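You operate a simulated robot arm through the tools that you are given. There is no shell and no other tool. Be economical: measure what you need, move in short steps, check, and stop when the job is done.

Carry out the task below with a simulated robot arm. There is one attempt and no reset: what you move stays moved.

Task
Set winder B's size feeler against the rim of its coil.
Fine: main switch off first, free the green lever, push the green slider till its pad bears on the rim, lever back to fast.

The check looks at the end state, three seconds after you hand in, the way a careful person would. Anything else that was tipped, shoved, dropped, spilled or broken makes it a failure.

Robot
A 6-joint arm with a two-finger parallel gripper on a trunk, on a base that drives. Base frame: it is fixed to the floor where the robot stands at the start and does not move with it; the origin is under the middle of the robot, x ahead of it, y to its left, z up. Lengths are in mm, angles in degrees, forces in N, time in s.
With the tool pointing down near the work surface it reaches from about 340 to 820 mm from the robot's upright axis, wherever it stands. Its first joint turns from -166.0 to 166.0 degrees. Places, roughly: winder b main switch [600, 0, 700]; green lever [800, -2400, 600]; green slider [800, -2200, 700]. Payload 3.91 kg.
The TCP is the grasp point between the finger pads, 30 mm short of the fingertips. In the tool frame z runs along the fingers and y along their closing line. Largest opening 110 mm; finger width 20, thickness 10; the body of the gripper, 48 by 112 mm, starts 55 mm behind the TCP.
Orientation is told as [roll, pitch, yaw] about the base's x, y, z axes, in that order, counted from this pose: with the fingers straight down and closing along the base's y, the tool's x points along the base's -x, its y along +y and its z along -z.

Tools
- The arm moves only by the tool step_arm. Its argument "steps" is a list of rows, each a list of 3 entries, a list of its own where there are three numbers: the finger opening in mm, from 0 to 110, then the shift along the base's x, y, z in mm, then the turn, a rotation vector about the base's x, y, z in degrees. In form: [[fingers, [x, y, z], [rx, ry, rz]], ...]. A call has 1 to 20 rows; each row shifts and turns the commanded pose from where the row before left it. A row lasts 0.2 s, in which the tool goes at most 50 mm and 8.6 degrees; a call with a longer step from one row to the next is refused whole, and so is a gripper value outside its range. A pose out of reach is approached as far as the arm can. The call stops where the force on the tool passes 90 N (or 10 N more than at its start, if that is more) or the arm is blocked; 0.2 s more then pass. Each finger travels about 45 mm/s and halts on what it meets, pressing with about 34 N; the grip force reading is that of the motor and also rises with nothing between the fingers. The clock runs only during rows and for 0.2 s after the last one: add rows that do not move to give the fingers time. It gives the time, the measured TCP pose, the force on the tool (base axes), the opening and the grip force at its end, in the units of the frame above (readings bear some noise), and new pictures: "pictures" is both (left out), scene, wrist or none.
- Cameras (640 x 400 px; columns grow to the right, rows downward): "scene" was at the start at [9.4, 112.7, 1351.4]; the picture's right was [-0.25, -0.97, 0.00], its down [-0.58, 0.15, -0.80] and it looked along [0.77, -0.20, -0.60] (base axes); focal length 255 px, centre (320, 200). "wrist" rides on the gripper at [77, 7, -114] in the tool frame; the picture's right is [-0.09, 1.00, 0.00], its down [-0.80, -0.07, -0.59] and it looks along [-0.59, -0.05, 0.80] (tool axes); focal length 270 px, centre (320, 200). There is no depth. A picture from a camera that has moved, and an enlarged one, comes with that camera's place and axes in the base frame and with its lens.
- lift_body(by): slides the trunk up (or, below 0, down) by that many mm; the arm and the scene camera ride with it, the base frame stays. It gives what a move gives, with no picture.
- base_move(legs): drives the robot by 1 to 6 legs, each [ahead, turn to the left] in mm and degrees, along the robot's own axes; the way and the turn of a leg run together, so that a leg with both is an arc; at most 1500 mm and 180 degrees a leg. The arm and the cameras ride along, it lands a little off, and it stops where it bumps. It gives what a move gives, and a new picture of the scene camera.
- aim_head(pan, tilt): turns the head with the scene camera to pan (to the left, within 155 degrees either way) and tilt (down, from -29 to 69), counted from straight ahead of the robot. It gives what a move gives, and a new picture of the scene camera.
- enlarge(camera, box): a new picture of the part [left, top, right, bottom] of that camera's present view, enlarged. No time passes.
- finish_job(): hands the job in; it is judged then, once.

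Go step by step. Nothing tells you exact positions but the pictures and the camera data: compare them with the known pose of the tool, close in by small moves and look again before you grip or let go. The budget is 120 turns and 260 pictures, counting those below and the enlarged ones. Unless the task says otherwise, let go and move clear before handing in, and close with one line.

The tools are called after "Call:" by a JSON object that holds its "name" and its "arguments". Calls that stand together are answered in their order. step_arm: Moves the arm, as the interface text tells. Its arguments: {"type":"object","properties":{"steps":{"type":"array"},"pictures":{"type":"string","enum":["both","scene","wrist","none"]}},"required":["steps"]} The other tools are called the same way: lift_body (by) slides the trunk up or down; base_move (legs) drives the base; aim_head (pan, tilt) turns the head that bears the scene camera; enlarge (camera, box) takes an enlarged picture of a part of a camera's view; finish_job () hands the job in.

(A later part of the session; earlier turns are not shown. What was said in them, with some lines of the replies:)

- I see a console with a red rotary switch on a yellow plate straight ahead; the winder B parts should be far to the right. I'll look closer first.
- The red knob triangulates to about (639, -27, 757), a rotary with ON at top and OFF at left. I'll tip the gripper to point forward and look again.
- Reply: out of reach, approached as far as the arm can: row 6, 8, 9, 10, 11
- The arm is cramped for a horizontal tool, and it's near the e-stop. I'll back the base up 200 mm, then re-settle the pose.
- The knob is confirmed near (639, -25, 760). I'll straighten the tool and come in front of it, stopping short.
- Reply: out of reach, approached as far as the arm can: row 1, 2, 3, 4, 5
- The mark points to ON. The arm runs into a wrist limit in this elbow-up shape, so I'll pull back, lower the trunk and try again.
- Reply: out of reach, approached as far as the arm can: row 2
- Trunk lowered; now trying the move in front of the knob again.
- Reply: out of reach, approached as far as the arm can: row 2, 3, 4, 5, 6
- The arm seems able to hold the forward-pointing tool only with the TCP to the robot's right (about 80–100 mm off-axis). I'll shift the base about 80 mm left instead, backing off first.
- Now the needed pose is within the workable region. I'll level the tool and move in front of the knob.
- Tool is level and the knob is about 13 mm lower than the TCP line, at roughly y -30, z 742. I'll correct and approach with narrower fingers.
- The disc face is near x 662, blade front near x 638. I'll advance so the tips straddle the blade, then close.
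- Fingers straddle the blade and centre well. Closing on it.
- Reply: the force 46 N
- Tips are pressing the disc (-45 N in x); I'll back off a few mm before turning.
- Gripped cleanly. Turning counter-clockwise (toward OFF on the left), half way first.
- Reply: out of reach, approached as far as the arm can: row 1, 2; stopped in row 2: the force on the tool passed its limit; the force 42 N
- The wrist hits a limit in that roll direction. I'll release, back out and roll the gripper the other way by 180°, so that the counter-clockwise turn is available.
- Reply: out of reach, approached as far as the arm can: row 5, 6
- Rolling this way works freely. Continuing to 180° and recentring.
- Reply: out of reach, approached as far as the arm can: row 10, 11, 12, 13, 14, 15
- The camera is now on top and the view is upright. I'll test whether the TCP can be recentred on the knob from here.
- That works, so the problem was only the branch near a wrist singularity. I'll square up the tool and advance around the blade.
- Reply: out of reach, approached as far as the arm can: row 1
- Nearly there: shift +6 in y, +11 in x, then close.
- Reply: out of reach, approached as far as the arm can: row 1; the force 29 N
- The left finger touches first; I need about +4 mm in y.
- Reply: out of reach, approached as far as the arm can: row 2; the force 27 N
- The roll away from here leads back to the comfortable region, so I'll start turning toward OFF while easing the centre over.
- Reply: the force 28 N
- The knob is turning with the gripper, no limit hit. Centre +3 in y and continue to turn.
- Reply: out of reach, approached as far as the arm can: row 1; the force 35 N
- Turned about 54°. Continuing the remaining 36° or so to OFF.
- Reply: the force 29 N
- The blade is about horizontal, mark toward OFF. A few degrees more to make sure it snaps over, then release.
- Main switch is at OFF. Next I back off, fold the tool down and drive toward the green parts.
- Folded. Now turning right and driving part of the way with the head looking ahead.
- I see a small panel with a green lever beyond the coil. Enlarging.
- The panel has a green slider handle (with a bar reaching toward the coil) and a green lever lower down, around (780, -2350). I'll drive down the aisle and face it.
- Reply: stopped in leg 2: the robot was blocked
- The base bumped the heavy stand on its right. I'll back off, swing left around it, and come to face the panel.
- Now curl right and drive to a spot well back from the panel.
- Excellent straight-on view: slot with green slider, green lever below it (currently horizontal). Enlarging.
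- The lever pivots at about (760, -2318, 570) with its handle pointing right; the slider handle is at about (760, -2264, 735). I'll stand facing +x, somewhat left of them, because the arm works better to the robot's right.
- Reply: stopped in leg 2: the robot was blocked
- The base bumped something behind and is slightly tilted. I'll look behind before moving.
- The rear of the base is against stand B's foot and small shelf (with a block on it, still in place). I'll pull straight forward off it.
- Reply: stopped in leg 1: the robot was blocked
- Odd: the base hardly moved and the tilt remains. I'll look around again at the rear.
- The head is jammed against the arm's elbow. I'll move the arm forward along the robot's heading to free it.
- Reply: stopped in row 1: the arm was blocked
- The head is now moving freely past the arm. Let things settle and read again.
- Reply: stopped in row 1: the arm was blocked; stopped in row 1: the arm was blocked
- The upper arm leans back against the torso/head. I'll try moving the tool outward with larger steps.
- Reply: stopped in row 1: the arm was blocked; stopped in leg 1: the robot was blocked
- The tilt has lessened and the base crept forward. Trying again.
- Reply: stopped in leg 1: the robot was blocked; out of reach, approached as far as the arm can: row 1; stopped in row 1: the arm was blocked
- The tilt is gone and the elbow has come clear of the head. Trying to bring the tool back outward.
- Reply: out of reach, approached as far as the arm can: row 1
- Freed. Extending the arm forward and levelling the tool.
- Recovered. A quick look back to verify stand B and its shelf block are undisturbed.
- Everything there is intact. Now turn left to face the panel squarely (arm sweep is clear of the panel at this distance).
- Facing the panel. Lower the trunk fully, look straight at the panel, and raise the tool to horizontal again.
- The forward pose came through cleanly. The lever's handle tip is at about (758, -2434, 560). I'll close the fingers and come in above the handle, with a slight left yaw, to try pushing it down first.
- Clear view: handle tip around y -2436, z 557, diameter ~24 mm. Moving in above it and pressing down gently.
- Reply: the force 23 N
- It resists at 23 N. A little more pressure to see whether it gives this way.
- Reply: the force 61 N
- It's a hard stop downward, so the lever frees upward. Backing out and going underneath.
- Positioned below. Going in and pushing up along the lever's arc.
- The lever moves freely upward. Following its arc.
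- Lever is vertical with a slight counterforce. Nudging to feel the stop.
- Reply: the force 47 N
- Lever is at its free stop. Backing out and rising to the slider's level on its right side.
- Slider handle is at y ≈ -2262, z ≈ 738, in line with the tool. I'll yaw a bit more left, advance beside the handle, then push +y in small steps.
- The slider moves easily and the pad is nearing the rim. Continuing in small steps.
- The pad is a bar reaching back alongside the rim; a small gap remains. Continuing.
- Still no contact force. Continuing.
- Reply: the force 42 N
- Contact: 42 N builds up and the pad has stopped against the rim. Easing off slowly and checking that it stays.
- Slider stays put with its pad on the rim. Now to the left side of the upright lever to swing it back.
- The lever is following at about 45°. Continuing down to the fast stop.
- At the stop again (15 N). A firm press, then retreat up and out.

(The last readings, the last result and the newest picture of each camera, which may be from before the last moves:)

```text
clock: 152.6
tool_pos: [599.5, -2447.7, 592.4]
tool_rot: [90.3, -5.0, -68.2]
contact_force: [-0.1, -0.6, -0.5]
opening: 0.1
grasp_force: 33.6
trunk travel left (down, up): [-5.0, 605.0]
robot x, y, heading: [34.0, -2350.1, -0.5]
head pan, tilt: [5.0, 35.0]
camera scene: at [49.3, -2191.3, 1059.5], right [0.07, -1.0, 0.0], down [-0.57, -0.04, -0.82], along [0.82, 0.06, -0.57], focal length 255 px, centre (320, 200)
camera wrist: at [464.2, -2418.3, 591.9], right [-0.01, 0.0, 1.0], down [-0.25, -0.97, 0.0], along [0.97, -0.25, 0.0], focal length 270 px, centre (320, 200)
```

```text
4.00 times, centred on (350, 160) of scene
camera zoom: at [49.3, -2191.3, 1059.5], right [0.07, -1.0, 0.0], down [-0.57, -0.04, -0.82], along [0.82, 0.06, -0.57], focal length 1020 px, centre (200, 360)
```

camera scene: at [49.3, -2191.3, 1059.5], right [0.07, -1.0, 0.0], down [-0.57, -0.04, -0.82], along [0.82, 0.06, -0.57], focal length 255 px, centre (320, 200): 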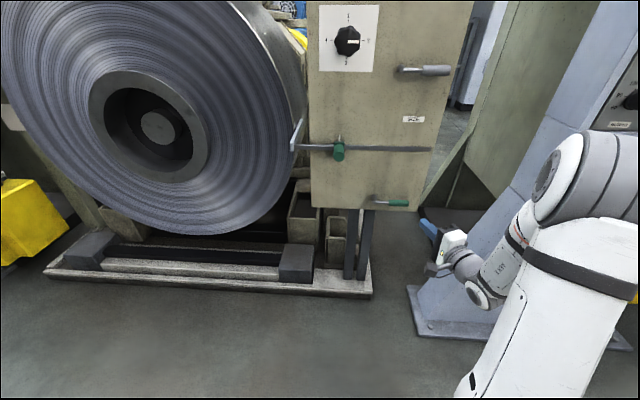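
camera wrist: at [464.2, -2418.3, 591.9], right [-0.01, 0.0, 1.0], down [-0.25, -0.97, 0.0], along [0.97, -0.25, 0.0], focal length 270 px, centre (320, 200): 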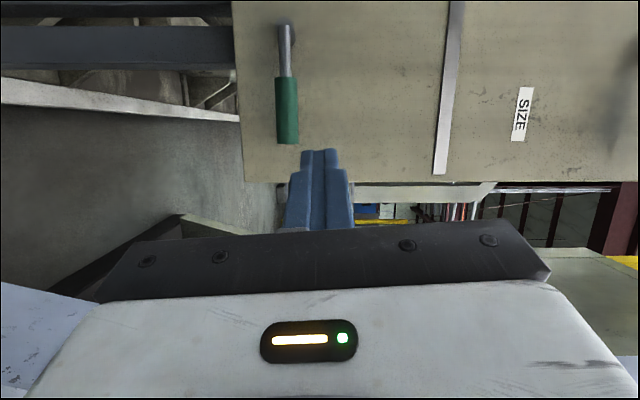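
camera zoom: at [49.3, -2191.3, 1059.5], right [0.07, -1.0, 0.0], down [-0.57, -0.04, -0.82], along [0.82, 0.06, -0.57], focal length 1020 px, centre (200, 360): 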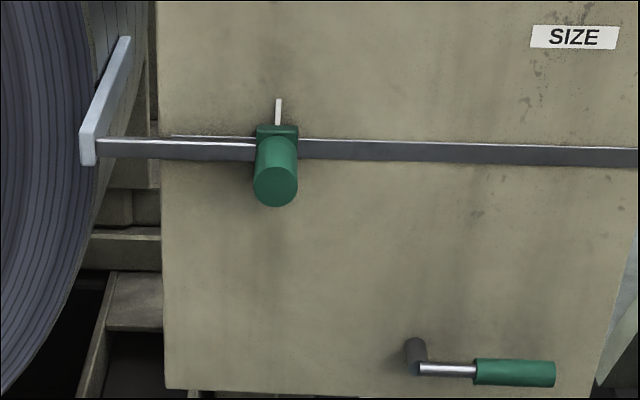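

Lever is fast and the slider held its place. A final check of pad contact and the size display.

Call:
{"name": "aim_head", "arguments": {"pan": 12, "tilt": 15}}

Call:
{"name": "enlarge", "arguments": {"camera": "scene", "box": [320, 180, 420, 260]}}

```text
clock: 153.4
tool_pos: [598.3, -2446.8, 593.2]
tool_rot: [90.4, -5.0, -68.3]
contact_force: [-0.9, 0.9, -0.4]
opening: 0.2
grasp_force: 33.9
trunk travel left (down, up): [-5.0, 605.0]
robot x, y, heading: [35.1, -2349.2, -0.7]
head pan, tilt: [12.0, 15.0]
camera scene: at [52.8, -2179.8, 1091.4], right [0.19, -0.98, 0.0], down [-0.25, -0.05, -0.97], along [0.95, 0.19, -0.26], focal length 255 px, centre (320, 200)
```

scene: 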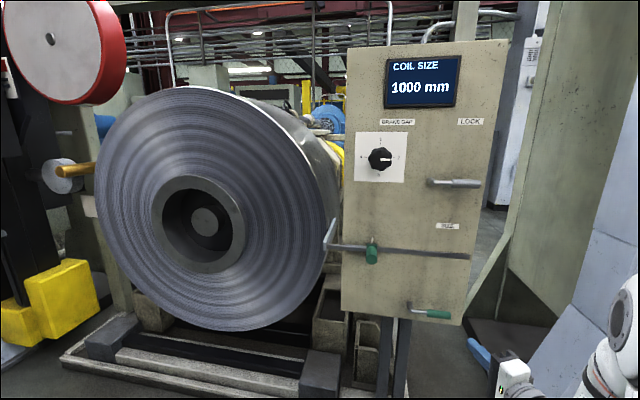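

```text
5.00 times, centred on (370, 220) of scene
camera zoom: at [52.8, -2179.8, 1091.4], right [0.19, -0.98, 0.0], down [-0.25, -0.05, -0.97], along [0.95, 0.19, -0.26], focal length 1275 px, centre (70, 100)
```

zoom: 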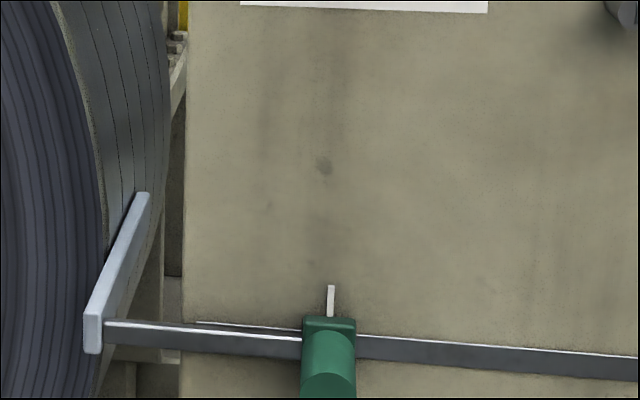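

The display now reads 1000 mm, down from 1136. The pad bears on the rim, the lever is back to fast and the main switch is off. The arm is clear, so I'm handing in.

Call:
{"name": "finish_job", "arguments": {}}

```text
The job is handed in.
```

Winder B's size feeler is set against its coil rim: main switch off, pad bearing on the rim, green lever back to fast. While driving there, the base bumped stand B twice. The stand looked undisturbed afterwards, and the block on its shelf was still in place when last in view.
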